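You operate a simulated robot arm through the tools that you are given. There is no shell and no other tool. Be economical: measure what you need, move in short steps, check, and stop when the job is done.

You are at the controls of a simulated robot arm. One attempt, no reset.

Task
Put one of the lead blanks from the door end of the bench on top of the green suncatcher.

It is judged by the outcome, as a careful person would: the job done as asked, and still so three seconds after it is handed in. It fails if anything else is knocked over, pushed out of place, dropped, spilled or broken.

Robot
A 7-joint arm with a two-finger parallel gripper, fixed in place. Base frame: the origin is at the foot of the arm, x ahead of it, y to its left, z up; the work surface is at about z = 0.9. Readings come in m, rad, newtons and seconds.
With the tool pointing down near the work surface it reaches from about 0.24 to 0.68 m from the base axis. Its first joint turns from -1.152 to 1.152 rad. Payload 2.4 kg.
The tool frame sits at the grasp point between the pads (the TCP): z along the fingers, y along the line on which they close. The tips reach 0.03 m beyond it. The gripper opens to 0.094 m. The fingers are 0.028 m wide and 0.01 m thick; the gripper's body (0.05 by 0.096 m) begins 0.055 m behind the TCP.
Orientation is that of the tool frame in the base frame, as [roll, pitch, yaw] about the fixed x, y, z axes, in that order (R = Rz(yaw) Ry(pitch) Rx(roll)). With the fingers straight down and closing along the base's y, the tool's x points along the base's -x, its y along +y and its z along -z.

Tools
- The arm moves only by the tool servo_tool. Its argument "motion" is text: rows parted by semicolons, each of 7 numbers parted by spaces: the shift along the tool's x, y, z in units of 30 mm (1.0 is 30 mm), then the turn, a rotation vector about the tool's x, y, z in units of 5 degrees (1.0 is 5 degrees), then the opening, from 0 (shut) to 1 (fully open). In form: tx ty tz wx wy wz hand; .... A call has 1 to 20 rows; each row shifts and turns the commanded pose from where the row before left it, along the tool's axes as they then stand. A call with a number of a shift or a turn outside -1 to 1 is refused whole. Each row takes 0.2 s and may step no farther than 0.05 m and 0.15 rad from the row before; otherwise, or with a gripper value out of range, the whole call is refused. Where a pose cannot be reached the arm comes as near as it can. A force on the tool above 40 N (or 10 N above the force at the start of the call, whichever is more), or a blocked arm, ends the call early, and 0.2 s more pass. Each finger travels about 0.153 m/s and halts on what it meets, pressing with about 32 N; the grip force reading is that of the motor and also rises with nothing between the fingers. The clock runs only during rows and for 0.2 s after the last one: add rows that do not move to give the fingers time. The reply holds the time, the measured pose of the TCP, the force on the tool along the base axes, the opening and the grip force, in the units named above and with some noise.
- Cameras (640 x 400 px; columns grow to the right, rows downward): "scene" is fixed at [0.023, 0.4578, 1.456]; the picture's right is [-0.89, -0.46, 0.00], its down [-0.21, 0.41, -0.89] and it looks along [0.41, -0.79, -0.46] (base axes); focal length 336 px, centre (320, 200). "wrist" rides on the gripper at [-0.037, 0, -0.058] in the tool frame; the picture's right is [0.00, -1.00, 0.00], its down [0.97, 0.00, -0.24] and it looks along [0.24, 0.00, 0.97] (tool axes); focal length 218 px, centre (320, 200). There is no depth. A picture from a camera that has moved, and an enlarged one, comes with that camera's place and axes in the base frame and with its lens.
- snapshot(camera): a new picture of that camera. The clock stands still meanwhile.
- zoom(camera, box): a new picture of the part [left, top, right, bottom] of that camera's present view, enlarged. The clock stands still meanwhile.
- finish_job(): hands the job in; it is judged then, once.

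Go step by step. Nothing tells you positions but the pictures and the camera data: compare them with the known pose of the tool, close in by small moves and look again before you grip or let go. The budget is 90 turns and 46 pictures, counting those below and the enlarged ones. Unless the task says otherwise, let go and move clear before handing in, and close with one line.

The tools are called after "Call:" by a JSON object that holds its "name" and its "arguments". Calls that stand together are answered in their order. servo_tool: Moves the arm, as the interface text tells. Its arguments: {"type":"object","properties":{"motion":{"type":"string"}},"required":["motion"]} The other tools are called the same way: snapshot (camera) takes a picture; zoom (camera, box) takes an enlarged picture of a part of a camera's view; finish_job () hands the job in.

At the start:

```text
time_s: 0.0
tcp_pos: [0.3094, -0.2633, 1.1727]
orientation: [-3.141, 0.0, 3.141]
force: [-0.2, -0.7, 0.3]
opening: 0.0939
gripper_force: 0.2
```

scene: 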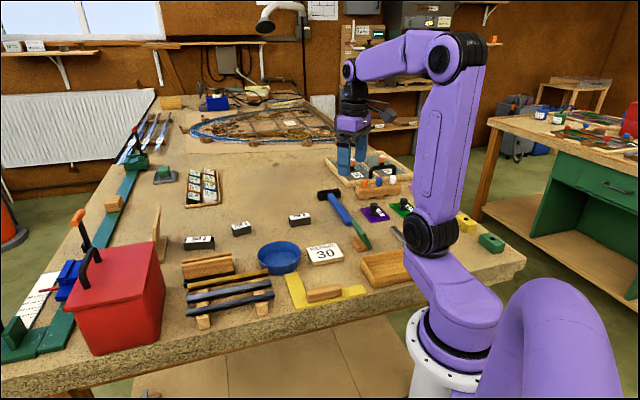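
wrist: 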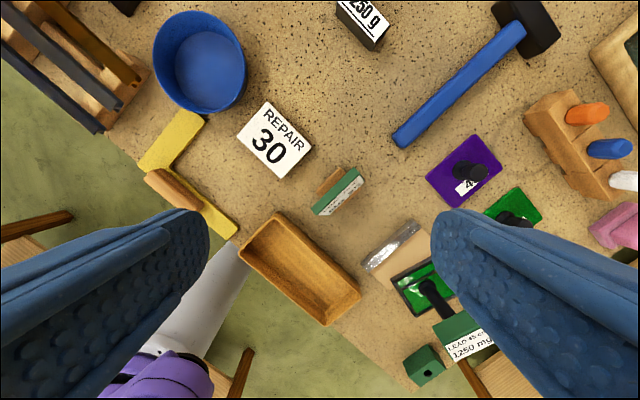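

I see a cluttered bench with several labelled blocks and several green items. I need close views to identify the lead blanks, the green suncatcher and the door end.

Call:
{"name": "zoom", "arguments": {"camera": "scene", "box": [320, 140, 520, 265]}}

Call:
{"name": "zoom", "arguments": {"camera": "scene", "box": [100, 140, 340, 290]}}

Call:
{"name": "zoom", "arguments": {"camera": "wrist", "box": [340, 180, 560, 400]}}

Call:
{"name": "zoom", "arguments": {"camera": "scene", "box": [460, 60, 640, 200]}}

```text
3.20 times, centred on (420, 202) of scene
camera zoom: at [0.023, 0.4578, 1.456], right [-0.89, -0.46, 0.0], down [-0.21, 0.41, -0.89], along [0.41, -0.79, -0.46], focal length 1074 px, centre (0, 192)
```

zoom: 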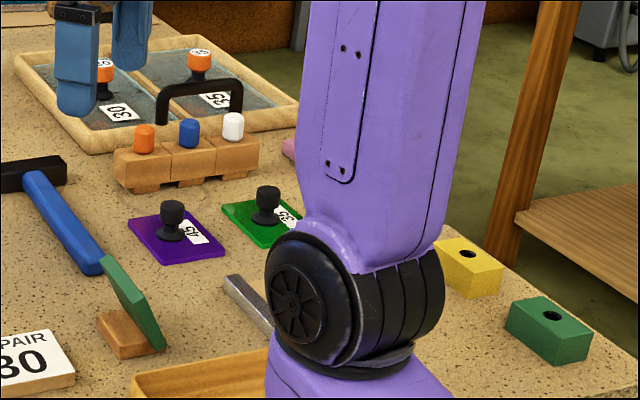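

```text
2.67 times, centred on (220, 215) of scene
camera zoom: at [0.023, 0.4578, 1.456], right [-0.89, -0.46, 0.0], down [-0.21, 0.41, -0.89], along [0.41, -0.79, -0.46], focal length 895 px, centre (587, 160)
```

zoom: 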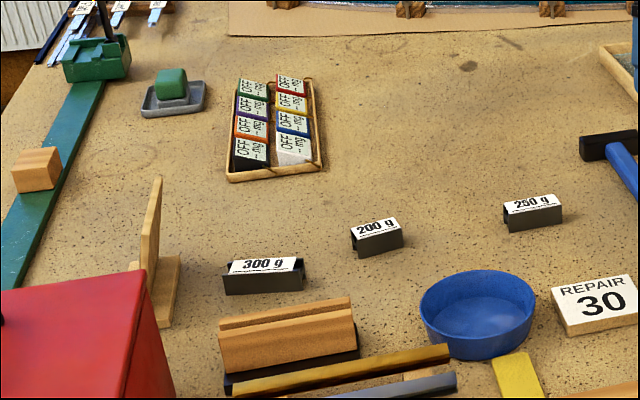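

```text
1.82 times, centred on (450, 290) of wrist
camera zoom: at [0.3461, -0.2623, 1.2297], right [0.0, -1.0, 0.0], down [-0.97, 0.0, 0.24], along [-0.24, 0.0, -0.97], focal length 397 px, centre (84, 36)
```

zoom: 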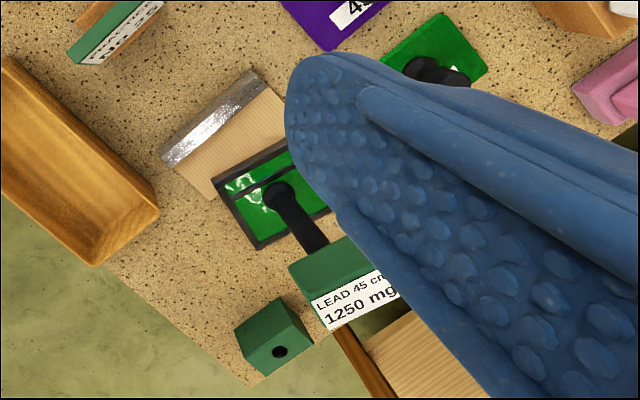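

```text
2.86 times, centred on (550, 130) of scene
camera zoom: at [0.023, 0.4578, 1.456], right [-0.89, -0.46, 0.0], down [-0.21, 0.41, -0.89], along [0.41, -0.79, -0.46], focal length 959 px, centre (-337, 400)
```

zoom: 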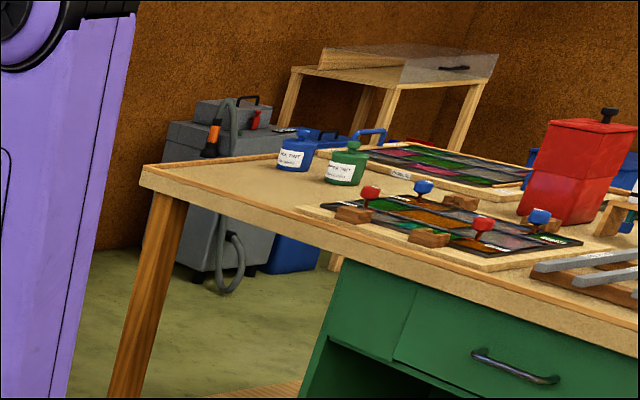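

The framed green panel with a black handle, near the base, is likely the suncatcher. I still have to find the lead blanks and the door, so I'm zooming into other parts.

Call:
{"name": "zoom", "arguments": {"camera": "scene", "box": [100, 80, 260, 180]}}

Call:
{"name": "zoom", "arguments": {"camera": "scene", "box": [300, 0, 480, 112]}}

Call:
{"name": "zoom", "arguments": {"camera": "scene", "box": [0, 200, 300, 388]}}

```text
4.00 times, centred on (180, 130) of scene
camera zoom: at [0.023, 0.4578, 1.456], right [-0.89, -0.46, 0.0], down [-0.21, 0.41, -0.89], along [0.41, -0.79, -0.46], focal length 1343 px, centre (880, 480)
```

zoom: 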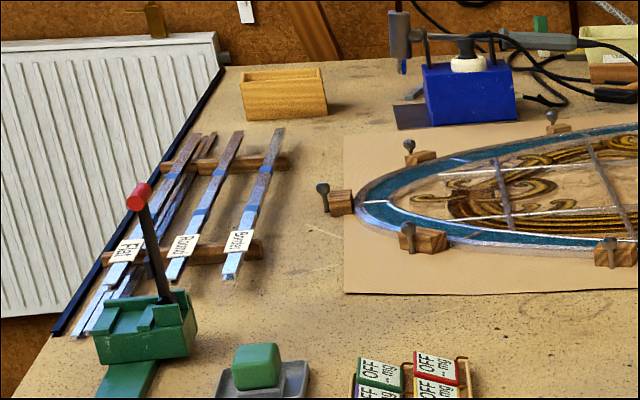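

```text
3.56 times, centred on (390, 56) of scene
camera zoom: at [0.023, 0.4578, 1.456], right [-0.89, -0.46, 0.0], down [-0.21, 0.41, -0.89], along [0.41, -0.79, -0.46], focal length 1194 px, centre (71, 712)
```

zoom: 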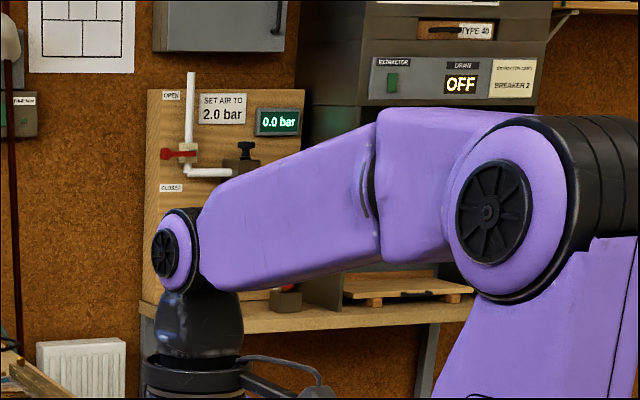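

```text
2.13 times, centred on (150, 294) of scene
camera zoom: at [0.023, 0.4578, 1.456], right [-0.89, -0.46, 0.0], down [-0.21, 0.41, -0.89], along [0.41, -0.79, -0.46], focal length 714 px, centre (682, 0)
```

zoom: 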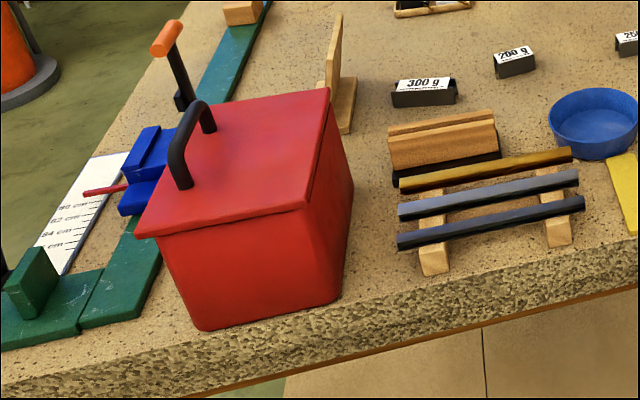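

The labelled 200/250/300 g blocks are candidates, but so are blocks at the other end, and I haven't found the door. I'll raise the hand a little and tilt the wrist camera to look around the room.

Call:
{"name": "servo_tool", "arguments": {"motion": "0 0 -1 0 0 0 1; 0 0 -1 0 0 0 1; 0 0 0 1 0 0 1; 0 0 0 1 0 0 1; 0 0 0 1 0 0 1; 0 0 0 1 0 0 1; 0 0 0 1 0 0 1; 0 0 0 1 0 0 1; 0 0 0 1 0 0 1; 0 0 0 1 0 0 1; 0 0 0 1 0 0 1; 0 0 0 1 0 0 1"}}

Call:
{"name": "snapshot", "arguments": {"camera": "wrist"}}

```text
time_s: 2.6
tcp_pos: [0.309, -0.2636, 1.2317]
orientation: [-2.267, 0.004, -3.142]
force: [1.1, 0.1, -0.2]
opening: 0.0941
gripper_force: 0.0
```

```text
36 pictures are left
camera wrist: at [0.3462, -0.2178, 1.2693], right [0.0, -0.64, 0.77], down [-0.97, 0.18, 0.15], along [-0.24, -0.74, -0.62], focal length 218 px, centre (320, 200)
```

wrist: 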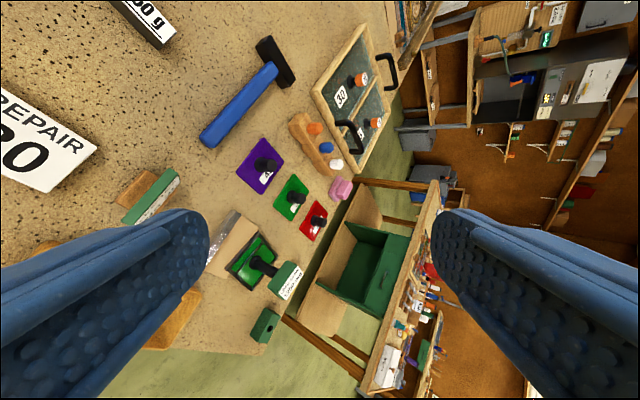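

This side (-y) shows a second workbench and shelves, no door. Now the +y side.

Call:
{"name": "servo_tool", "arguments": {"motion": "0 0 0 -1 0 0 1; 0 0 0 -1 0 0 1; 0 0 0 -1 0 0 1; 0 0 0 -1 0 0 1; 0 0 0 -1 0 0 1; 0 0 0 -1 0 0 1; 0 0 0 -1 0 0 1; 0 0 0 -1 0 0 1; 0 0 0 -1 0 0 1; 0 0 0 -1 0 0 1; 0 0 0 -1 0 0 1; 0 0 0 -1 0 0 1; 0 0 0 -1 0 0 1; 0 0 0 -1 0 0 1; 0 0 0 -1 0 0 1; 0 0 0 -1 0 0 1; 0 0 0 -1 0 0 1; 0 0 0 -1 0 0 1; 0 0 0 -1 0 0 1; 0 0 0 -1 0 0 1"}}

Call:
{"name": "snapshot", "arguments": {"camera": "wrist"}}

```text
time_s: 6.8
tcp_pos: [0.3059, -0.2566, 1.2301]
orientation: [2.269, 0.001, 3.14]
force: [0.2, -0.6, -0.2]
opening: 0.0941
gripper_force: 0.1
out of reach, approached as far as the arm can: row 20
```

```text
35 pictures are left
camera wrist: at [0.343, -0.3017, 1.267], right [0.0, -0.64, -0.77], down [-0.97, -0.18, 0.15], along [-0.24, 0.74, -0.62], focal length 218 px, centre (320, 200)
```

wrist: 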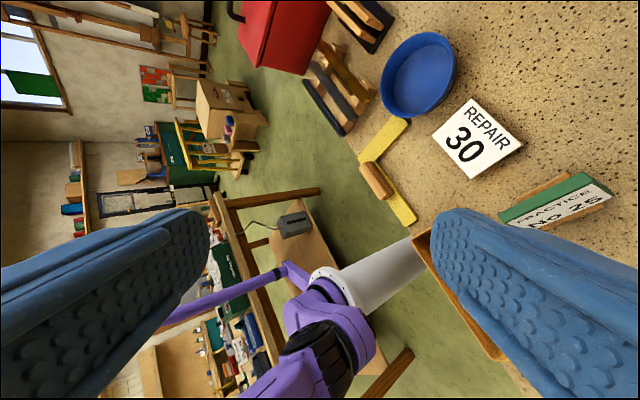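

On the +y side I see a window, furniture and shelves, but I can't make out a door. I'll enlarge it.

Call:
{"name": "zoom", "arguments": {"camera": "wrist", "box": [0, 0, 280, 220]}}

Call:
{"name": "zoom", "arguments": {"camera": "wrist", "box": [420, 100, 640, 260]}}

```text
1.82 times, centred on (140, 110) of wrist
camera zoom: at [0.343, -0.3017, 1.267], right [0.0, -0.64, -0.77], down [-0.97, -0.18, 0.15], along [-0.24, 0.74, -0.62], focal length 397 px, centre (647, 364)
```

zoom: 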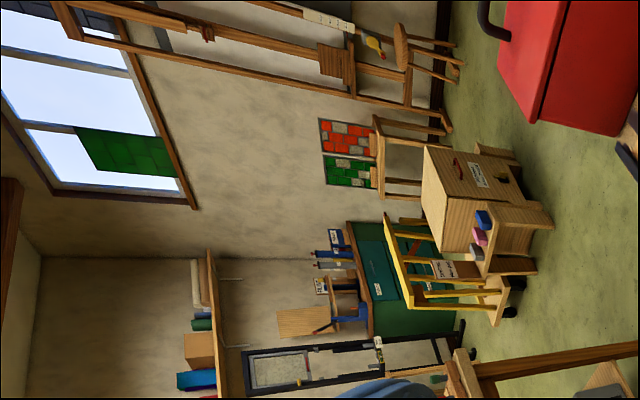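

```text
2.50 times, centred on (530, 180) of wrist
camera zoom: at [0.343, -0.3017, 1.267], right [0.0, -0.64, -0.77], down [-0.97, -0.18, 0.15], along [-0.24, 0.74, -0.62], focal length 546 px, centre (-205, 250)
```

zoom: 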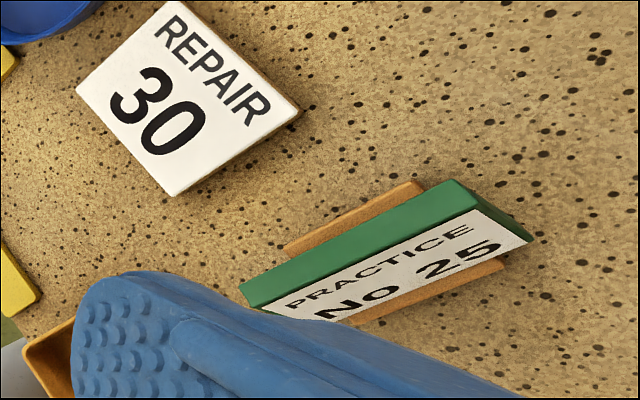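

A glazed door seems to be visible at the left of that view, in the +y direction. Next I'll return upright and move toward the green items to identify the suncatcher.

Call:
{"name": "servo_tool", "arguments": {"motion": "0 0 0 1 0 0 1; 0 0 0 1 0 0 1; 0 0 0 1 0 0 1; 0 0 0 1 0 0 1; 0 0 0 1 0 0 1; 0 0 0 1 0 0 1; 0 0 0 1 0 0 1; 0 0 0 1 0 0 1; 0 0 0 1 0 0 1; 0 0 0 1 0 0 1; 0.5 -1 0.5 0 0 0 1; 0.5 -1 0.5 0 0 0 1; 0.5 -1 0.5 0 0 0 1; 0.5 -1 0.5 0 0 0 1; 0.3 -1 0 0 0 0 1"}}

Call:
{"name": "snapshot", "arguments": {"camera": "wrist"}}

```text
time_s: 10.0
tcp_pos: [0.2365, -0.4076, 1.1694]
orientation: [-3.141, 0.0, -3.14]
force: [0.9, -0.4, 0.4]
opening: 0.094
gripper_force: 0.1
```

```text
32 pictures are left
camera wrist: at [0.2731, -0.4068, 1.2278], right [0.0, -1.0, 0.0], down [-0.97, 0.0, 0.24], along [-0.24, 0.0, -0.97], focal length 218 px, centre (320, 200)
```

wrist: 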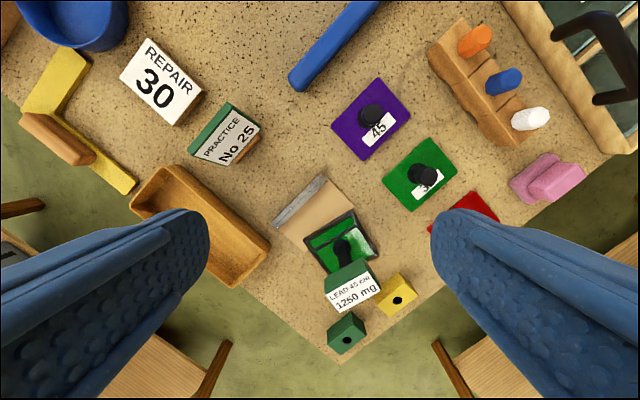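

Call:
{"name": "zoom", "arguments": {"camera": "wrist", "box": [250, 60, 530, 370]}}

```text
1.29 times, centred on (390, 215) of wrist
camera zoom: at [0.2731, -0.4068, 1.2278], right [0.0, -1.0, 0.0], down [-0.97, 0.0, 0.24], along [-0.24, 0.0, -0.97], focal length 282 px, centre (230, 181)
```

zoom: 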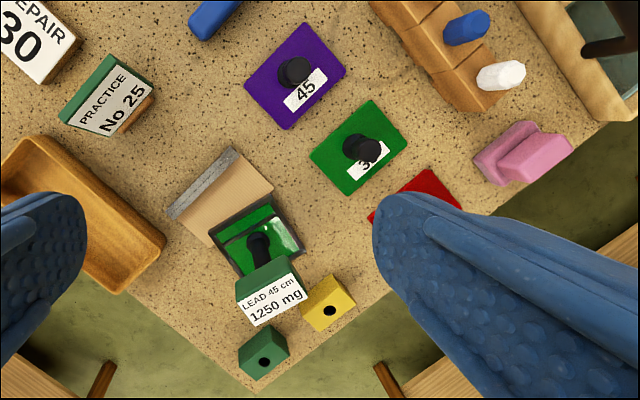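

The framed green pane with handle, beside a "LEAD 45 cm / 1250 mg" label stand, looks like the suncatcher. Now I'll look over the other reachable half for the blanks.

Call:
{"name": "servo_tool", "arguments": {"motion": "-0.6 1 -0.3 0 0 0 1; -0.6 1 -0.3 0 0 0 1; -0.6 1 -0.3 0 0 0 1; -0.6 1 -0.3 0 0 0 1; -0.6 1 -0.3 0 0 0 1; -0.6 1 0 0 0 0 1; -0.6 1 0 0 0 0 1; -0.6 1 0 0 0 0 1; -0.6 1 0 0 0 0 1; -0.6 1 0 0 0 0 1; -0.6 1 0 0 0 0 1; 0 1 0 0 0 0 1"}}

Call:
{"name": "snapshot", "arguments": {"camera": "wrist"}}

```text
time_s: 12.6
tcp_pos: [0.4352, -0.0473, 1.2148]
orientation: [-3.141, -0.001, -3.141]
force: [-0.2, 0.7, -0.1]
opening: 0.094
gripper_force: 0.1
```

```text
30 pictures are left
camera wrist: at [0.4727, -0.0471, 1.2729], right [0.0, -1.0, 0.0], down [-0.97, 0.0, 0.24], along [-0.24, 0.0, -0.97], focal length 218 px, centre (320, 200)
```

wrist: 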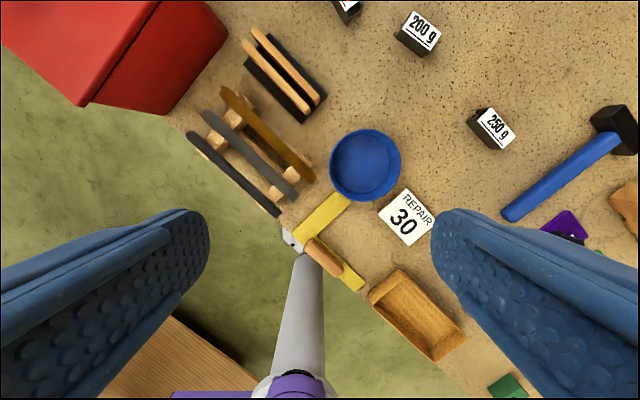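

I see the 200/250/300 g dark blocks, a rack of rods, and a red box. I'll tilt the camera forward to inspect the blocks and the rest of the bench.

Call:
{"name": "servo_tool", "arguments": {"motion": "0 0 0 0 -1 0 1; 0 0 0 0 -1 0 1; 0 0 0 0 -1 0 1; 0 0 0 0 -1 0 1; 0 0 0 0 -1 0 1; 0 0 0 0 -1 0 1; 0 0 0 0 -1 0 1; 0 0 0 0 -1 0 1"}}

Call:
{"name": "snapshot", "arguments": {"camera": "wrist"}}

Call:
{"name": "zoom", "arguments": {"camera": "wrist", "box": [200, 200, 520, 400]}}

```text
time_s: 14.4
tcp_pos: [0.4363, -0.0473, 1.2152]
orientation: [-3.141, 0.701, -3.141]
force: [0.1, 0.2, 0.3]
opening: 0.0939
gripper_force: 0.0
```

```text
29 pictures are left
camera wrist: at [0.4269, -0.0471, 1.2832], right [0.0, -1.0, 0.0], down [-0.9, 0.0, -0.44], along [0.44, 0.0, -0.9], focal length 218 px, centre (320, 200)
```

wrist: 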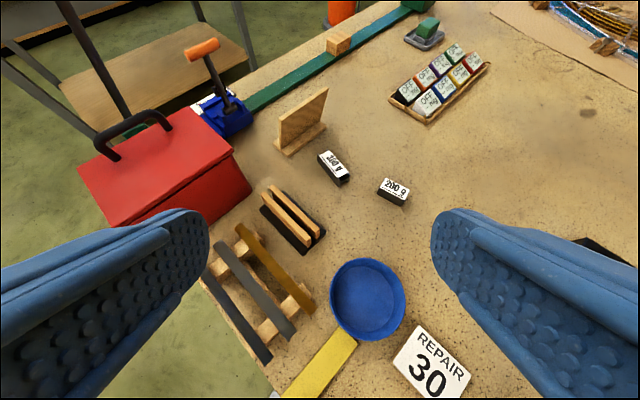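

```text
2.00 times, centred on (360, 300) of wrist
camera zoom: at [0.4269, -0.0471, 1.2832], right [0.0, -1.0, 0.0], down [-0.9, 0.0, -0.44], along [0.44, 0.0, -0.9], focal length 436 px, centre (240, 0)
```

zoom: 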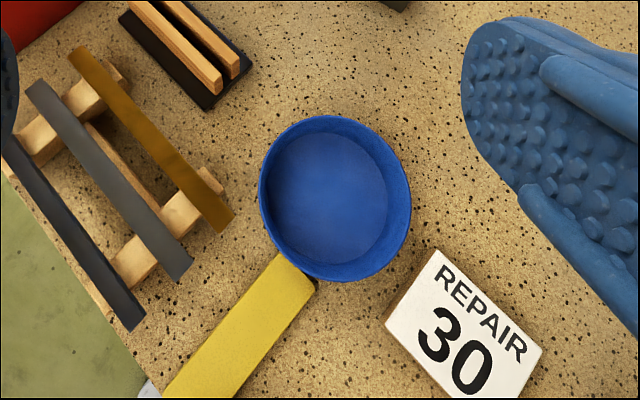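

Zooming on the labelled dark blocks to read any small print.

Call:
{"name": "zoom", "arguments": {"camera": "wrist", "box": [300, 140, 420, 215]}}

Call:
{"name": "zoom", "arguments": {"camera": "scene", "box": [175, 205, 325, 299]}}

```text
5.33 times, centred on (360, 178) of wrist
camera zoom: at [0.4269, -0.0471, 1.2832], right [0.0, -1.0, 0.0], down [-0.9, 0.0, -0.44], along [0.44, 0.0, -0.9], focal length 1164 px, centre (107, 320)
```

zoom: 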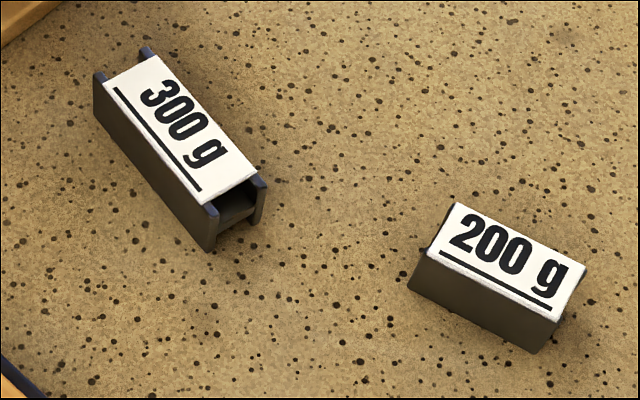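

```text
4.26 times, centred on (250, 252) of scene
camera zoom: at [0.023, 0.4578, 1.456], right [-0.89, -0.46, 0.0], down [-0.21, 0.41, -0.89], along [0.41, -0.79, -0.46], focal length 1429 px, centre (618, -21)
```

zoom: 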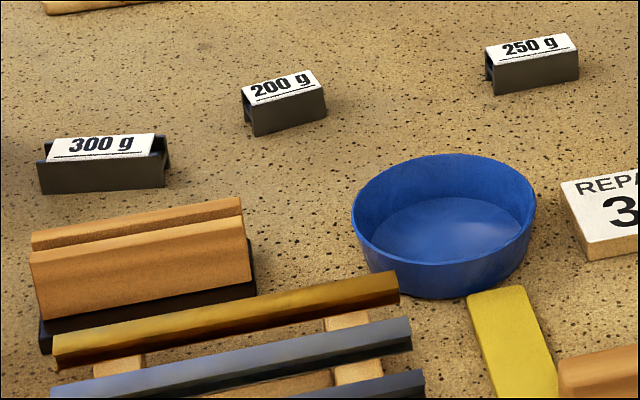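

The dark H-profile pieces (200/250/300 g) are lead blanks. Only this end of the bench holds them, and 250 g is the easiest to reach. Now I'll take a closer look at the green panes to settle which is the suncatcher.

Call:
{"name": "servo_tool", "arguments": {"motion": "0 0 0 0 1 0 1; 0 0 0 0 1 0 1; 0 0 0 0 1 0 1; 0 0 0 0 1 0 1; 0 0 0 0 1 0 1; 0 0 0 0 1 0 1; 0 0 0 0 1 0 1; 0 0 0 0 1 0 1; 0.6 -1 0.3 0 0 0 1; 0.6 -1 0.3 0 0 0 1; 0.6 -1 0.3 0 0 0 1; 0.6 -1 0.3 0 0 0 1; 0.6 -1 0.3 0 0 0 1; 0.6 -1 0.3 0 0 0 1; 0.6 -1 0.3 0 0 0 1; 0.6 -1 0.3 0 0 0 1; 0.6 -1 0.3 0 0 0 1; 0.6 -1 0.3 0 0 0 1; 0.6 -1 0 0 0 0 1; 0 -1 0 0 0 0 1"}}

Call:
{"name": "servo_tool", "arguments": {"motion": "0 -0.5 1 0 0 0 1; 0 -0.5 0.7 0 0 0 1; 0 -0.5 0 0 0 0 1"}}

Call:
{"name": "snapshot", "arguments": {"camera": "wrist"}}

```text
time_s: 18.6
tcp_pos: [0.2384, -0.409, 1.1235]
orientation: [3.141, -0.001, -3.141]
force: [-0.1, 0.5, 0.1]
opening: 0.0942
gripper_force: 0.0
```

```text
time_s: 19.4
tcp_pos: [0.2392, -0.4533, 1.0737]
orientation: [-3.141, 0.001, -3.141]
force: [0.5, 0.5, -0.2]
opening: 0.0938
gripper_force: 0.1
```

```text
25 pictures are left
camera wrist: at [0.2756, -0.4533, 1.131], right [0.0, -1.0, 0.0], down [-0.97, 0.0, 0.24], along [-0.24, 0.0, -0.97], focal length 218 px, centre (320, 200)
```

wrist: 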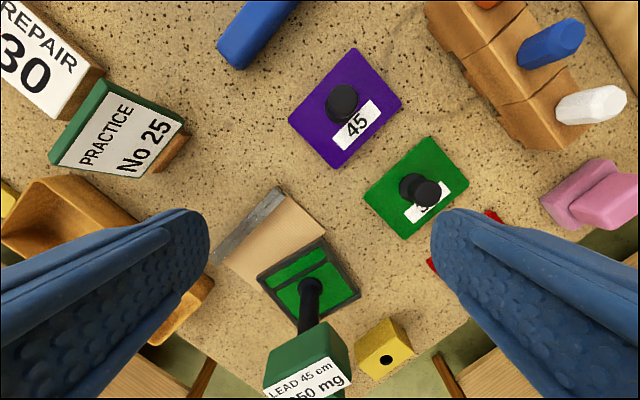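

I'll enlarge the framed green piece.

Call:
{"name": "zoom", "arguments": {"camera": "wrist", "box": [210, 170, 430, 400]}}

Call:
{"name": "zoom", "arguments": {"camera": "scene", "box": [340, 180, 540, 290]}}

```text
1.74 times, centred on (320, 285) of wrist
camera zoom: at [0.2756, -0.4533, 1.131], right [0.0, -1.0, 0.0], down [-0.97, 0.0, 0.24], along [-0.24, 0.0, -0.97], focal length 380 px, centre (320, 52)
```

zoom: 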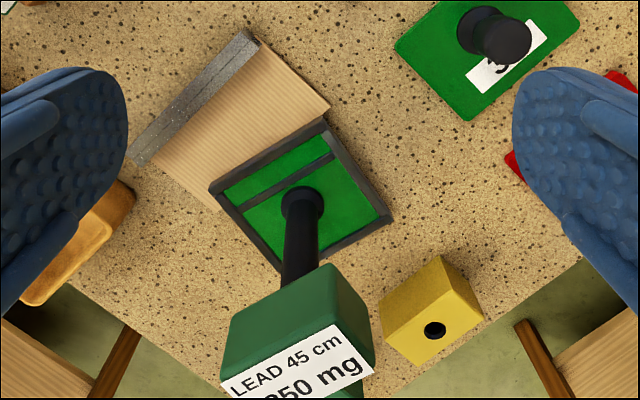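

```text
3.20 times, centred on (440, 235) of scene
camera zoom: at [0.023, 0.4578, 1.456], right [-0.89, -0.46, 0.0], down [-0.21, 0.41, -0.89], along [0.41, -0.79, -0.46], focal length 1074 px, centre (-64, 88)
```

zoom: 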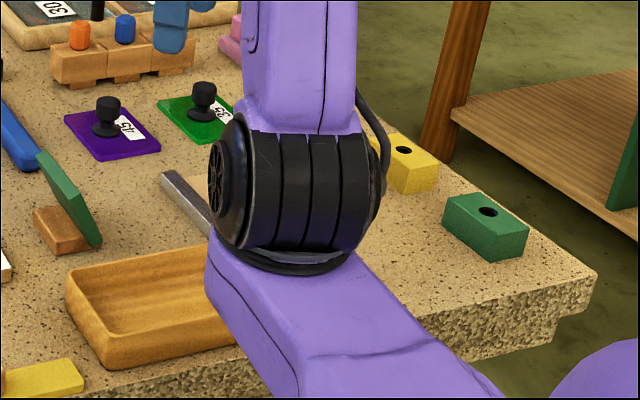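

The framed green piece has a post carrying a labelled green block on it. I'll tilt the camera to see it from the side before deciding.

Call:
{"name": "servo_tool", "arguments": {"motion": "-1 0 0 0 1 0 1; -1 0 0 0 1 0 1; 0 0 0 0 1 0 1; 0 0 0 0 1 0 1; 0 0 0 0 1 0 1; 0 0 0 0 1 0 1; 0 0 0 0 1 0 1; 0 0 0 0 1 0 1; 0 0 0 0 1 0 1; 0 0 0 0 0 0 1"}}

Call:
{"name": "snapshot", "arguments": {"camera": "wrist"}}

```text
time_s: 21.6
tcp_pos: [0.298, -0.4521, 1.071]
orientation: [-3.141, -0.787, 3.142]
force: [0.3, 0.1, -0.1]
opening: 0.094
gripper_force: 0.1
```

```text
22 pictures are left
camera wrist: at [0.3643, -0.4526, 1.0856], right [0.0, -1.0, 0.0], down [-0.52, 0.0, 0.86], along [-0.86, 0.0, -0.52], focal length 218 px, centre (320, 200)
```

wrist: 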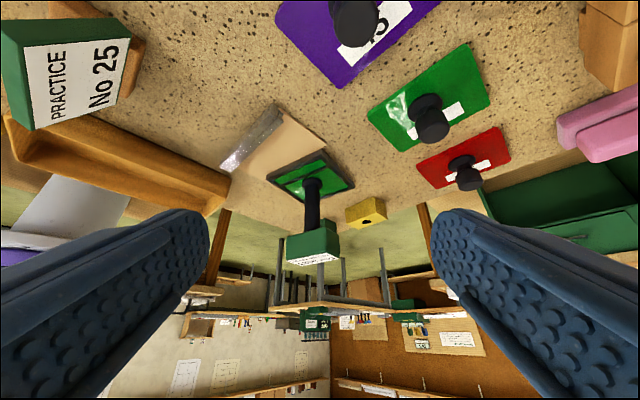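

Call:
{"name": "zoom", "arguments": {"camera": "wrist", "box": [240, 130, 400, 280]}}

Call:
{"name": "zoom", "arguments": {"camera": "wrist", "box": [180, 260, 520, 400]}}

```text
2.67 times, centred on (320, 205) of wrist
camera zoom: at [0.3643, -0.4526, 1.0856], right [0.0, -1.0, 0.0], down [-0.52, 0.0, 0.86], along [-0.86, 0.0, -0.52], focal length 582 px, centre (320, 187)
```

zoom: 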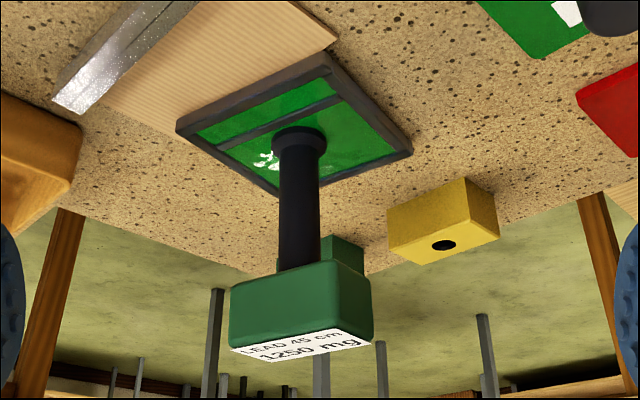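

```text
1.88 times, centred on (350, 330) of wrist
camera zoom: at [0.3643, -0.4526, 1.0856], right [0.0, -1.0, 0.0], down [-0.52, 0.0, 0.86], along [-0.86, 0.0, -0.52], focal length 411 px, centre (264, -45)
```

zoom: 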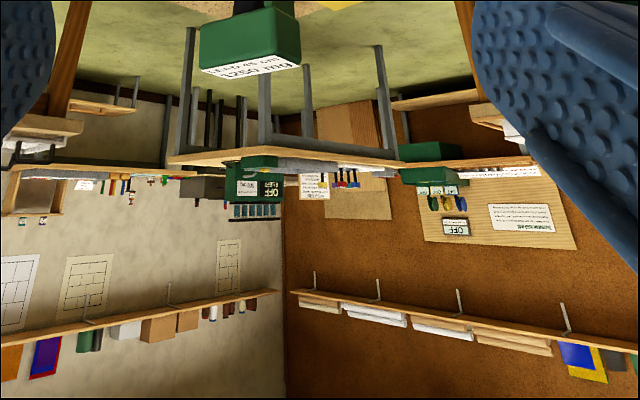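

The framed piece's lead works out at 4×9 + 9 = 45 cm, matching its tag, so it is the green suncatcher: about 88 mm square, centred near (0.115, -0.443), with a tag post in the middle. I plan to lay the 250 g blank on the pane near its +x corner, gripping with the tool tilted so it clears the tag. Next is a look over the 250 g blank.

Call:
{"name": "servo_tool", "arguments": {"motion": "0 0 -1 0 -1 0 1; 0 0 0 0 -1 0 1; 0 0 0 0 -1 0 1; 0 0 0 0 -1 0 1; 0 0 0 0 -1 0 1; 0 0 0 0 -1 0 1; 0 0 0 0 -1 0 1; 0 0 0 0 -1 0 1; 0 0 0 0 -1 0 1; -1 0.6 0 0 0 0 1; -1 0.6 0 0 0 0 1; -1 0.6 0 0 0 0 1; -1 0.6 0 0 0 0 1; 0 0.5 0.5 0 0 0 1; 0 0 0 0 0 0 1"}}

Call:
{"name": "snapshot", "arguments": {"camera": "wrist"}}

```text
time_s: 24.8
tcp_pos: [0.4403, -0.3673, 1.0763]
orientation: [3.141, -0.001, -3.141]
force: [0.6, 0.1, 0.8]
opening: 0.0943
gripper_force: 0.0
```

```text
19 pictures are left
camera wrist: at [0.4759, -0.3663, 1.135], right [0.0, -1.0, 0.0], down [-0.97, 0.0, 0.24], along [-0.24, 0.0, -0.97], focal length 218 px, centre (320, 200)
```

wrist: 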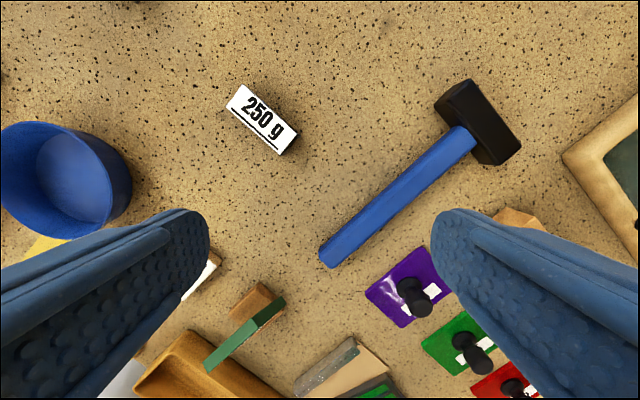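

Call:
{"name": "zoom", "arguments": {"camera": "wrist", "box": [210, 70, 320, 170]}}

```text
4.00 times, centred on (265, 120) of wrist
camera zoom: at [0.4759, -0.3663, 1.135], right [0.0, -1.0, 0.0], down [-0.97, 0.0, 0.24], along [-0.24, 0.0, -0.97], focal length 873 px, centre (540, 520)
```

zoom: 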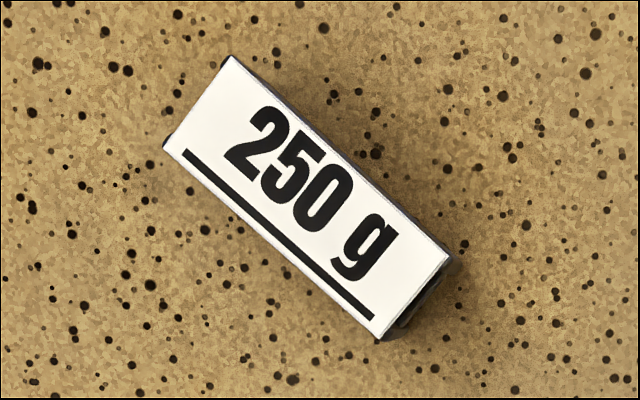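

The 250 g blank is about 62 × 24 × 27 mm, centred near (0.498, -0.314), long axis at 48°. I'll grip it by its two ends with a 30° tilt, so it can be laid along the pane edge without fingers or hand touching the tag post. First I'll turn and tilt up high.

Call:
{"name": "servo_tool", "arguments": {"motion": "0 0 0 0 0 0.94 1; 0 0 0 0 0 0.94 1; 0 0 0 0 0 0.94 1; 0 0 0 0 0 0.94 1; 0 0 0 0 0 0.94 1; 0 0 0 0 0 0.94 1; 0 0 0 0 0 0.94 1; 0 0 0 0 0 0.94 1; 0 0 0 0 0 0.94 1; 0 0 0 0 1 0 1; 0 0 0 0 1 0 1; 0 0 0 0 1 0 1; 0 0 0 0 1 0 1; 0 0 0 0 1 0 1; 0 0 0 0 1 0 1; 0 0 0 0 0 0 1"}}

```text
time_s: 28.2
tcp_pos: [0.4381, -0.3652, 1.0773]
orientation: [-3.141, -0.525, 2.404]
force: [0.7, 0.6, -0.1]
opening: 0.094
gripper_force: 0.0
```

Call:
{"name": "servo_tool", "arguments": {"motion": "-0.75 0.65 0.22 0 0 0 1; -0.75 0.65 0.22 0 0 0 1; -0.75 0.65 0.22 0 0 0 1; -0.75 0.65 0.22 0 0 0 1; 0 0 0 0 0 0 1"}}

Call:
{"name": "snapshot", "arguments": {"camera": "wrist"}}

```text
time_s: 29.4
tcp_pos: [0.4994, -0.3178, 1.0169]
orientation: [3.141, -0.523, 2.404]
force: [0.4, -0.1, -0.5]
opening: 0.094
gripper_force: 0.0
out of reach, approached as far as the arm can: row 1, 2, 3, 4
```

```text
17 pictures are left
camera wrist: at [0.5439, -0.3584, 1.0481], right [-0.67, -0.74, 0.0], down [-0.53, 0.49, 0.69], along [-0.51, 0.47, -0.72], focal length 218 px, centre (320, 200)
```

wrist: 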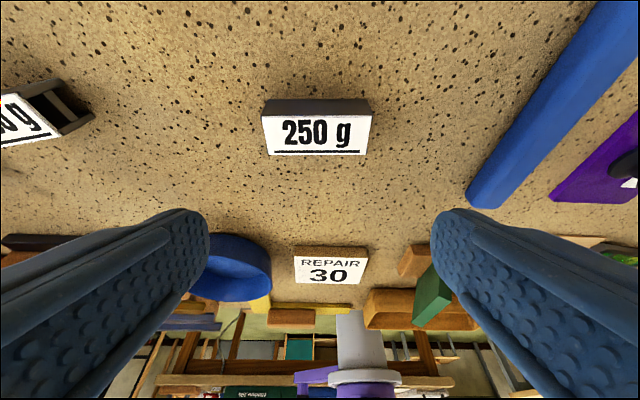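

Leaning outward is out of reach, so I'll back off, straighten up and turn the tool half round to lean toward the base instead.

Call:
{"name": "servo_tool", "arguments": {"motion": "1 0 0 0 -1 0 1; 1 0 0 0 -1 0 1; 1 0 0 0 -1 0 1; 0 0 0 0 -1 0 1; 0 0 0 0 -1 0 1; 0 0 0 0 -1 0 1; 0 0 0 0 0 -1 1; 0 0 0 0 0 -1 1; 0 0 0 0 0 -1 1; 0 0 0 0 0 -1 1; 0 0 0 0 0 -1 1; 0 0 0 0 0 -1 1; 0 0 0 0 0 -1 1; 0 0 0 0 0 -1 1; 0 0 0 0 0 -1 1; 0 0 0 0 0 -1 1; 0 0 0 0 0 -1 1; 0 0 0 0 0 -1 1; 0 0 0 0 0 -1 1; 0 0 0 0 0 -1 1"}}

Call:
{"name": "servo_tool", "arguments": {"motion": "0 0 0 0 0 -1 1; 0 0 0 0 0 -1 1; 0 0 0 0 0 -1 1; 0 0 0 0 0 -1 1; 0 0 0 0 0 -1 1; 0 0 0 0 0 -1 1; 0 0 0 0 0 -1 1; 0 0 0 0 0 -1 1; 0 0 0 0 0 -1 1; 0 0 0 0 0 -1 1; 0 0 0 0 0 -1 1; 0 0 0 0 0 -1 1; 0 0 0 0 0 -1 1; 0 0 0 0 0 -1 1; 0 0 0 0 0 -1 1; 0 0 0 0 0 -1 1; 0 0 0 0 0 -1 1; 0 0 0 0 0 -1 1; 0 0 0 0 0 -1 1; 0 0 0 0 0 -1 1"}}

```text
time_s: 33.6
tcp_pos: [0.4381, -0.2653, 1.0541]
orientation: [3.141, -0.001, -2.657]
force: [-0.5, 0.0, 0.4]
opening: 0.0938
gripper_force: 0.0
```

```text
time_s: 37.8
tcp_pos: [0.4373, -0.2654, 1.0536]
orientation: [-3.14, -0.002, -0.91]
force: [-0.2, -0.4, 0.0]
opening: 0.0939
gripper_force: 0.0
```

The turn works. Now the last 10° and the tilt, then a look.

Call:
{"name": "servo_tool", "arguments": {"motion": "0 0 0 0 0 -0.98 1; 0 0 0 0 0 -0.98 1; 0 0 0 0 1 0 1; 0 0 0 0 1 0 1; 0 0 0 0 1 0 1; 0 0 0 0 1 0 1; 0 0 0 0 1 0 1; 0 0 0 0 1 0 1; 0 0 0 0 0 0 1"}}

Call:
{"name": "snapshot", "arguments": {"camera": "wrist"}}

```text
time_s: 39.8
tcp_pos: [0.4363, -0.2648, 1.0529]
orientation: [-3.14, -0.526, -0.743]
force: [-0.7, 0.2, -0.4]
opening: 0.0942
gripper_force: 0.2
```

```text
16 pictures are left
camera wrist: at [0.3919, -0.2234, 1.0846], right [0.68, 0.74, 0.0], down [0.53, -0.49, 0.69], along [0.51, -0.47, -0.72], focal length 218 px, centre (320, 200)
```

wrist: 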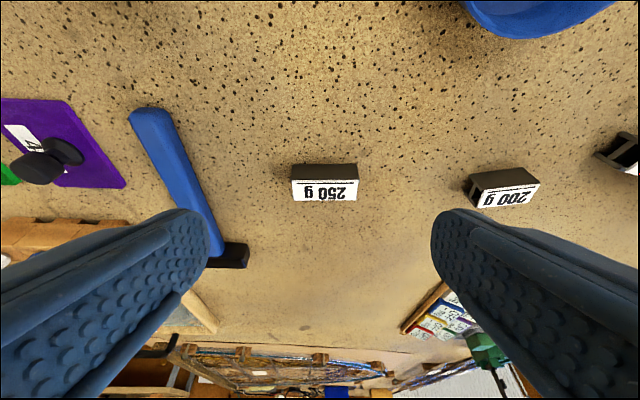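

The blank sits centred between the fingers, at (0.498, -0.315), aligned. I'll approach along the tool axis, stopping short.

Call:
{"name": "servo_tool", "arguments": {"motion": "0 -0.05 0.7 0 0 0 1; 0 -0.05 0.7 0 0 0 1; -0.05 -0.05 0.7 0 0 0 1; 0 0 0.7 0 0 0 1; 0 0 0.7 0 0 0 1; 0 0 0 0 0 0 1"}}

Call:
{"name": "snapshot", "arguments": {"camera": "wrist"}}

```text
time_s: 41.2
tcp_pos: [0.478, -0.2972, 0.961]
orientation: [3.141, -0.524, -0.742]
force: [0.3, 0.0, -0.3]
opening: 0.0938
gripper_force: 0.2
```

```text
15 pictures are left
camera wrist: at [0.4328, -0.2542, 0.9935], right [0.68, 0.74, 0.0], down [0.53, -0.49, 0.69], along [0.51, -0.47, -0.72], focal length 218 px, centre (320, 200)
```

wrist: 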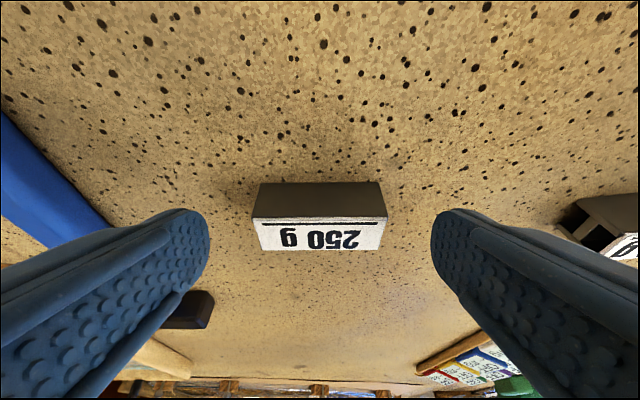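

Well centred. I'll go the last 30 mm and close.

Call:
{"name": "servo_tool", "arguments": {"motion": "0 0 0.5 0 0 0 1; 0 0 0.5 0 0 0 1; 0 0 0 0 0 0 1; 0 0 0 0 0 0 0.75; 0 0 0 0 0 0 0; 0 0 0 0 0 0 0; 0 0 0 0 0 0 0"}}

Call:
{"name": "snapshot", "arguments": {"camera": "wrist"}}

```text
time_s: 42.8
tcp_pos: [0.4879, -0.307, 0.9355]
orientation: [-3.141, -0.524, -0.742]
force: [0.3, 1.3, 0.6]
opening: 0.0645
gripper_force: 32.5
```

```text
14 pictures are left
camera wrist: at [0.4429, -0.2641, 0.9673], right [0.68, 0.74, 0.0], down [0.53, -0.49, 0.69], along [0.51, -0.47, -0.72], focal length 218 px, centre (320, 200)
```

wrist: 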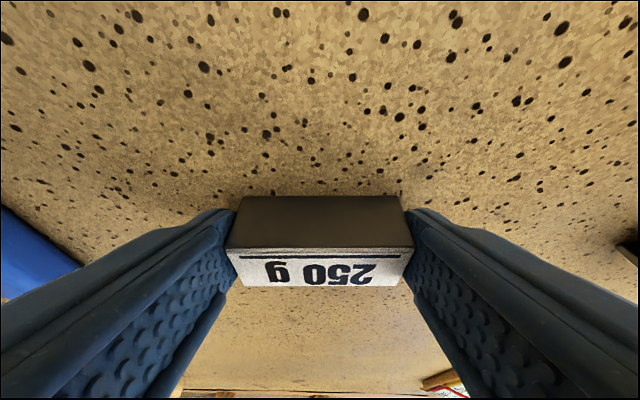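

Gripped at both ends. I'll lift straight up.

Call:
{"name": "servo_tool", "arguments": {"motion": "0.25 0 -0.433 0 0 0 0; 0.5 0 -0.866 0 0 0 0; 0.5 0 -0.866 0 0 0 0; 0.5 0 -0.866 0 0 0 0; 0.5 0 -0.866 0 0 0 0; 0.5 0 -0.866 0 0 0 0; 0.5 0 -0.866 0 0 0 0; 0 0 0 0 0 0 0"}}

```text
time_s: 44.6
tcp_pos: [0.4892, -0.3059, 1.13]
orientation: [3.141, -0.522, -0.742]
force: [0.1, -0.4, -2.0]
opening: 0.0646
gripper_force: 33.1
```

Call:
{"name": "servo_tool", "arguments": {"motion": "-0.58 0.62 -0.34 0 0 0 0; -0.58 0.62 -0.34 0 0 0 0; -0.58 0.62 -0.34 0 0 0 0; -0.58 0.62 -0.34 0 0 0 0; 0 0 0 -0.5 0 0.866 0; 0 0 0 -0.5 0 0.866 0; 0 0 0 -0.5 0 0.866 0; 0 0 0 -0.5 0 0.866 0; 0 0 0 -0.5 0 0.866 0; 0 0 0 -0.5 0 0.866 0; 0 0 0 -0.5 0 0.866 0; 0 0 0 -0.5 0 0.866 0; 0 0 0 -0.5 0 0.866 0; 0 0 0 -0.5 0 0.866 0; 0 0 0 -0.5 0 0.866 0; 0 0 0 -0.5 0 0.866 0; 0 0 0 -0.5 0 0.866 0; 0 0 0 -0.5 0 0.866 0; 0 0 0 0 0 0 0"}}

Call:
{"name": "servo_tool", "arguments": {"motion": "0 0 0 -0.5 0 0.866 0; 0 0 0 -0.5 0 0.866 0; 0 0 0 -0.5 0 0.866 0; 0 0 0 -0.5 0 0.866 0; 0 0 0 -0.5 0 0.866 0; 0 0 0 -0.5 0 0.866 0; 0 0 0 -0.45 0 0.78 0; 0 0 0 0 0 0 0"}}

```text
time_s: 48.6
tcp_pos: [0.3796, -0.3066, 1.131]
orientation: [-3.142, -0.523, -1.966]
force: [-0.8, -0.4, -1.7]
opening: 0.0645
gripper_force: 31.7
```

```text
time_s: 50.4
tcp_pos: [0.3796, -0.3068, 1.1294]
orientation: [3.141, -0.524, -2.567]
force: [0.1, 0.4, -2.1]
opening: 0.0648
gripper_force: 32.3
```

Still held, and now turned to match the pane edge. Next I'll move to a hover point beside the suncatcher and look.

Call:
{"name": "servo_tool", "arguments": {"motion": "0.58 0.16 0.78 0 0 0 0; 0.58 0.16 0.78 0 0 0 0; 0.58 0.16 0.78 0 0 0 0; 0.58 0.16 0.78 0 0 0 0; 0.58 0.16 0.78 0 0 0 0; 0.58 0.16 0.78 0 0 0 0; 0 0 0 0 0 0 0"}}

Call:
{"name": "snapshot", "arguments": {"camera": "wrist"}}

```text
time_s: 52.0
tcp_pos: [0.228, -0.3695, 1.0636]
orientation: [-3.141, -0.524, -2.565]
force: [-0.4, 0.6, -2.7]
opening: 0.0642
gripper_force: 31.9
```

```text
13 pictures are left
camera wrist: at [0.2789, -0.3358, 1.0954], right [0.55, -0.84, 0.0], down [-0.6, -0.39, 0.69], along [-0.58, -0.38, -0.72], focal length 218 px, centre (320, 200)
```

wrist: 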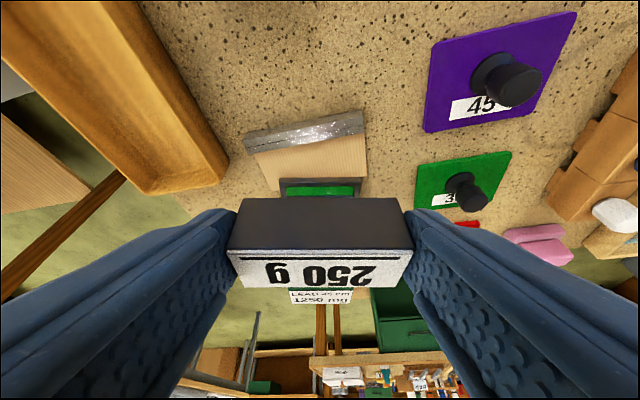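

Call:
{"name": "zoom", "arguments": {"camera": "wrist", "box": [230, 100, 420, 310]}}

```text
1.90 times, centred on (325, 205) of wrist
camera zoom: at [0.2789, -0.3358, 1.0954], right [0.55, -0.84, 0.0], down [-0.6, -0.39, 0.69], along [-0.58, -0.38, -0.72], focal length 416 px, centre (310, 190)
```

zoom: 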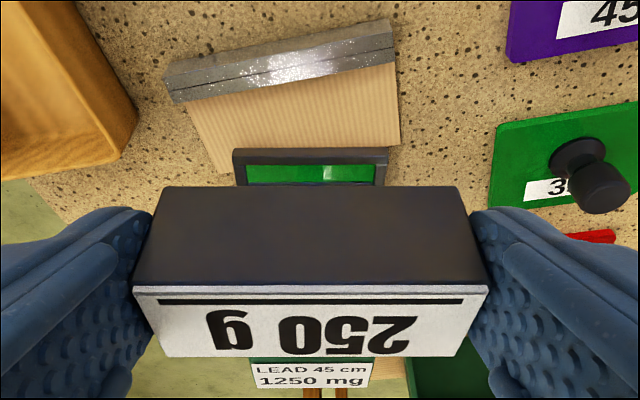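

The pane's near edge is parallel to the blank, with its midpoint near (0.156, -0.417). The tag block lies well inside. I'll descend along the tool axis to about 45 mm above the pane and check.

Call:
{"name": "servo_tool", "arguments": {"motion": "0.085 -0.01 0.77 0 0 0 0; 0.085 -0.01 0.77 0 0 0 0; 0.085 -0.01 0.77 0 0 0 0; 0.085 -0.01 0.77 0 0 0 0; 0 0 0 0 0 0 0"}}

Call:
{"name": "snapshot", "arguments": {"camera": "wrist"}}

Call:
{"name": "zoom", "arguments": {"camera": "scene", "box": [340, 160, 540, 285]}}

```text
time_s: 53.2
tcp_pos: [0.1829, -0.401, 0.9852]
orientation: [-3.142, -0.523, -2.564]
force: [0.9, 0.1, -1.9]
opening: 0.0646
gripper_force: 32.6
```

```text
11 pictures are left
camera wrist: at [0.2342, -0.3674, 1.018], right [0.54, -0.84, 0.0], down [-0.6, -0.39, 0.69], along [-0.58, -0.38, -0.72], focal length 218 px, centre (320, 200)
```

wrist: 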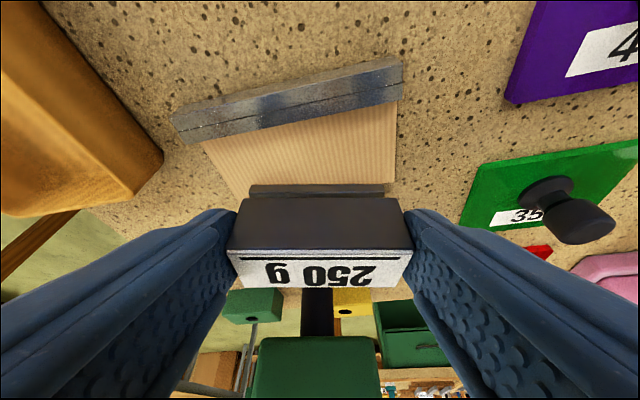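

```text
3.20 times, centred on (440, 222) of scene
camera zoom: at [0.023, 0.4578, 1.456], right [-0.89, -0.46, 0.0], down [-0.21, 0.41, -0.89], along [0.41, -0.79, -0.46], focal length 1074 px, centre (-64, 128)
```

zoom: 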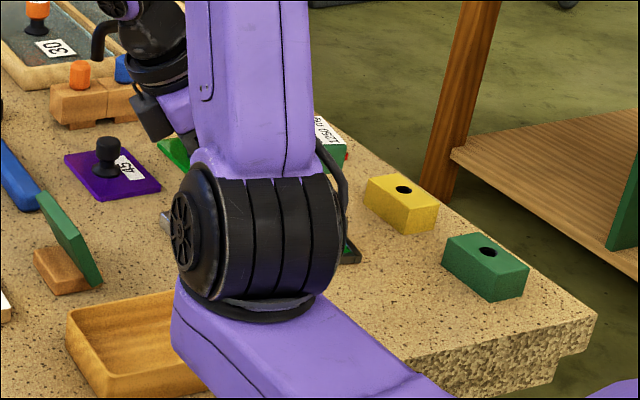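

Call:
{"name": "zoom", "arguments": {"camera": "wrist", "box": [230, 160, 410, 220]}}

```text
3.56 times, centred on (320, 190) of wrist
camera zoom: at [0.2342, -0.3674, 1.018], right [0.54, -0.84, 0.0], down [-0.6, -0.39, 0.69], along [-0.58, -0.38, -0.72], focal length 776 px, centre (320, 236)
```

zoom: 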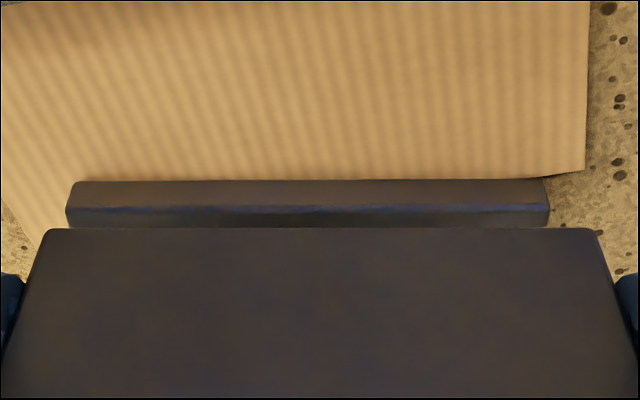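

The frame top is at about z = 0.910, with the near-edge midpoint at (0.1525, -0.418). I'll move in to 8 mm above the resting height, then check.

Call:
{"name": "servo_tool", "arguments": {"motion": "0.12 0.017 0.375 0 0 0 0; 0.12 0.017 0.375 0 0 0 0; 0.12 0.017 0.375 0 0 0 0; 0.12 0.017 0.375 0 0 0 0; 0 0 0 0 0 0 0"}}

Call:
{"name": "snapshot", "arguments": {"camera": "wrist"}}

```text
time_s: 54.4
tcp_pos: [0.1536, -0.4178, 0.9551]
orientation: [3.141, -0.523, -2.565]
force: [-0.2, 0.0, -2.0]
opening: 0.0646
gripper_force: 32.1
```

```text
8 pictures are left
camera wrist: at [0.2038, -0.3837, 0.9871], right [0.54, -0.84, 0.0], down [-0.6, -0.39, 0.69], along [-0.58, -0.38, -0.72], focal length 218 px, centre (320, 200)
```

wrist: 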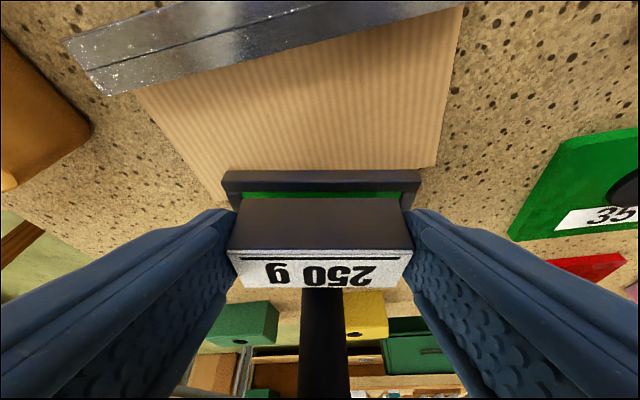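

The blank is over the pane, its outer face flush with the frame edge and its inner face clear of the post. I'll lower it vertically in 2 mm steps, watching the force.

Call:
{"name": "servo_tool", "arguments": {"motion": "-0.02 0 0.063 0 0 0 0; -0.02 0 0.063 0 0 0 0; -0.033 0 0.058 0 0 0 0; -0.017 0 0.029 0 0 0 0; 0 0 0 0 0 0 0"}}

```text
time_s: 55.6
tcp_pos: [0.1513, -0.4187, 0.9477]
orientation: [-3.141, -0.524, -2.565]
force: [-0.4, 0.3, -1.1]
opening: 0.0645
gripper_force: 32.1
```

Call:
{"name": "servo_tool", "arguments": {"motion": "-0.017 0 0.029 0 0 0 0; -0.017 0 0.029 0 0 0 0; 0 0 0 0 0 0 0"}}

Call:
{"name": "zoom", "arguments": {"camera": "wrist", "box": [200, 150, 440, 300]}}

```text
time_s: 56.4
tcp_pos: [0.1538, -0.4186, 0.9472]
orientation: [-3.141, -0.526, -2.566]
force: [-0.4, 5.9, 18.0]
opening: 0.0647
gripper_force: 32.1
```

```text
2.67 times, centred on (320, 225) of wrist
camera zoom: at [0.2036, -0.3849, 0.9789], right [0.54, -0.84, 0.0], down [-0.6, -0.39, 0.69], along [-0.58, -0.38, -0.72], focal length 582 px, centre (320, 133)
```

zoom: 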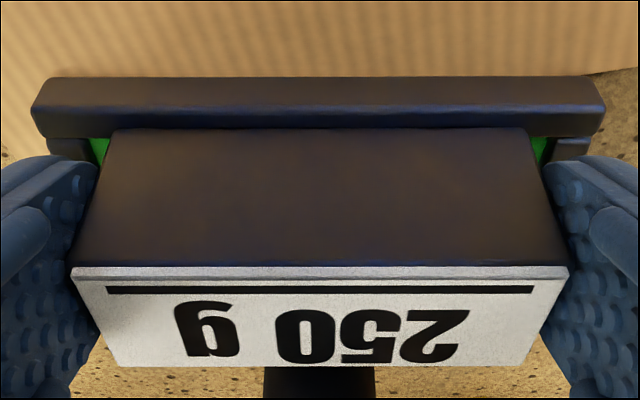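

Contact is made (about 18 N up). I'll ease up half a millimetre and open slightly, slowly.

Call:
{"name": "servo_tool", "arguments": {"motion": "0.006 0 -0.012 0 0 0 0; 0 0 0 0 0 0 0"}}

```text
time_s: 57.0
tcp_pos: [0.152, -0.4189, 0.947]
orientation: [-3.14, -0.525, -2.568]
force: [-1.2, 2.8, 17.3]
opening: 0.0644
gripper_force: 31.8
```

Call:
{"name": "servo_tool", "arguments": {"motion": "0.008 0 -0.014 0 0 0 0; 0.004 0 -0.008 0 0 0 0; 0 0 0 0 0 0 0"}}

```text
time_s: 57.8
tcp_pos: [0.1517, -0.4184, 0.9478]
orientation: [-3.141, -0.522, -2.567]
force: [-1.3, -2.3, 4.1]
opening: 0.0646
gripper_force: 32.7
```

Light contact now. Opening gradually.

Call:
{"name": "servo_tool", "arguments": {"motion": "0 0 0 0 0 0 0.7; 0 0 0 0 0 0 0.74; 0 0 0 0 0 0 0.82; 0 0 0 0 0 0 0.82; 0 0 0 0 0 0 0.82"}}

Call:
{"name": "zoom", "arguments": {"camera": "wrist", "box": [200, 150, 440, 300]}}

```text
time_s: 59.0
tcp_pos: [0.1524, -0.4181, 0.9468]
orientation: [-3.141, -0.524, -2.565]
force: [0.1, -1.1, -0.2]
opening: 0.0771
gripper_force: 0.2
```

```text
2.67 times, centred on (320, 225) of wrist
camera zoom: at [0.2035, -0.385, 0.9792], right [0.54, -0.84, 0.0], down [-0.6, -0.39, 0.69], along [-0.58, -0.38, -0.72], focal length 582 px, centre (320, 133)
```

zoom: 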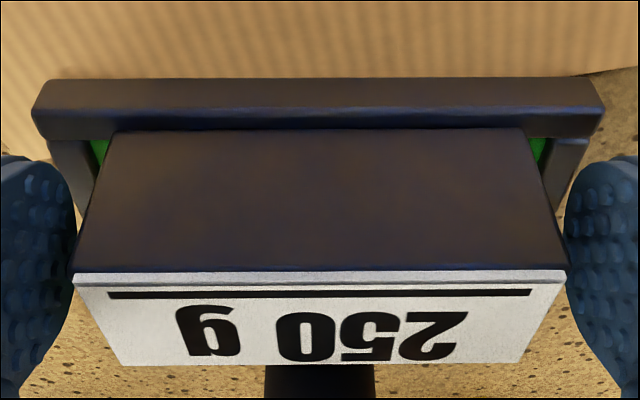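

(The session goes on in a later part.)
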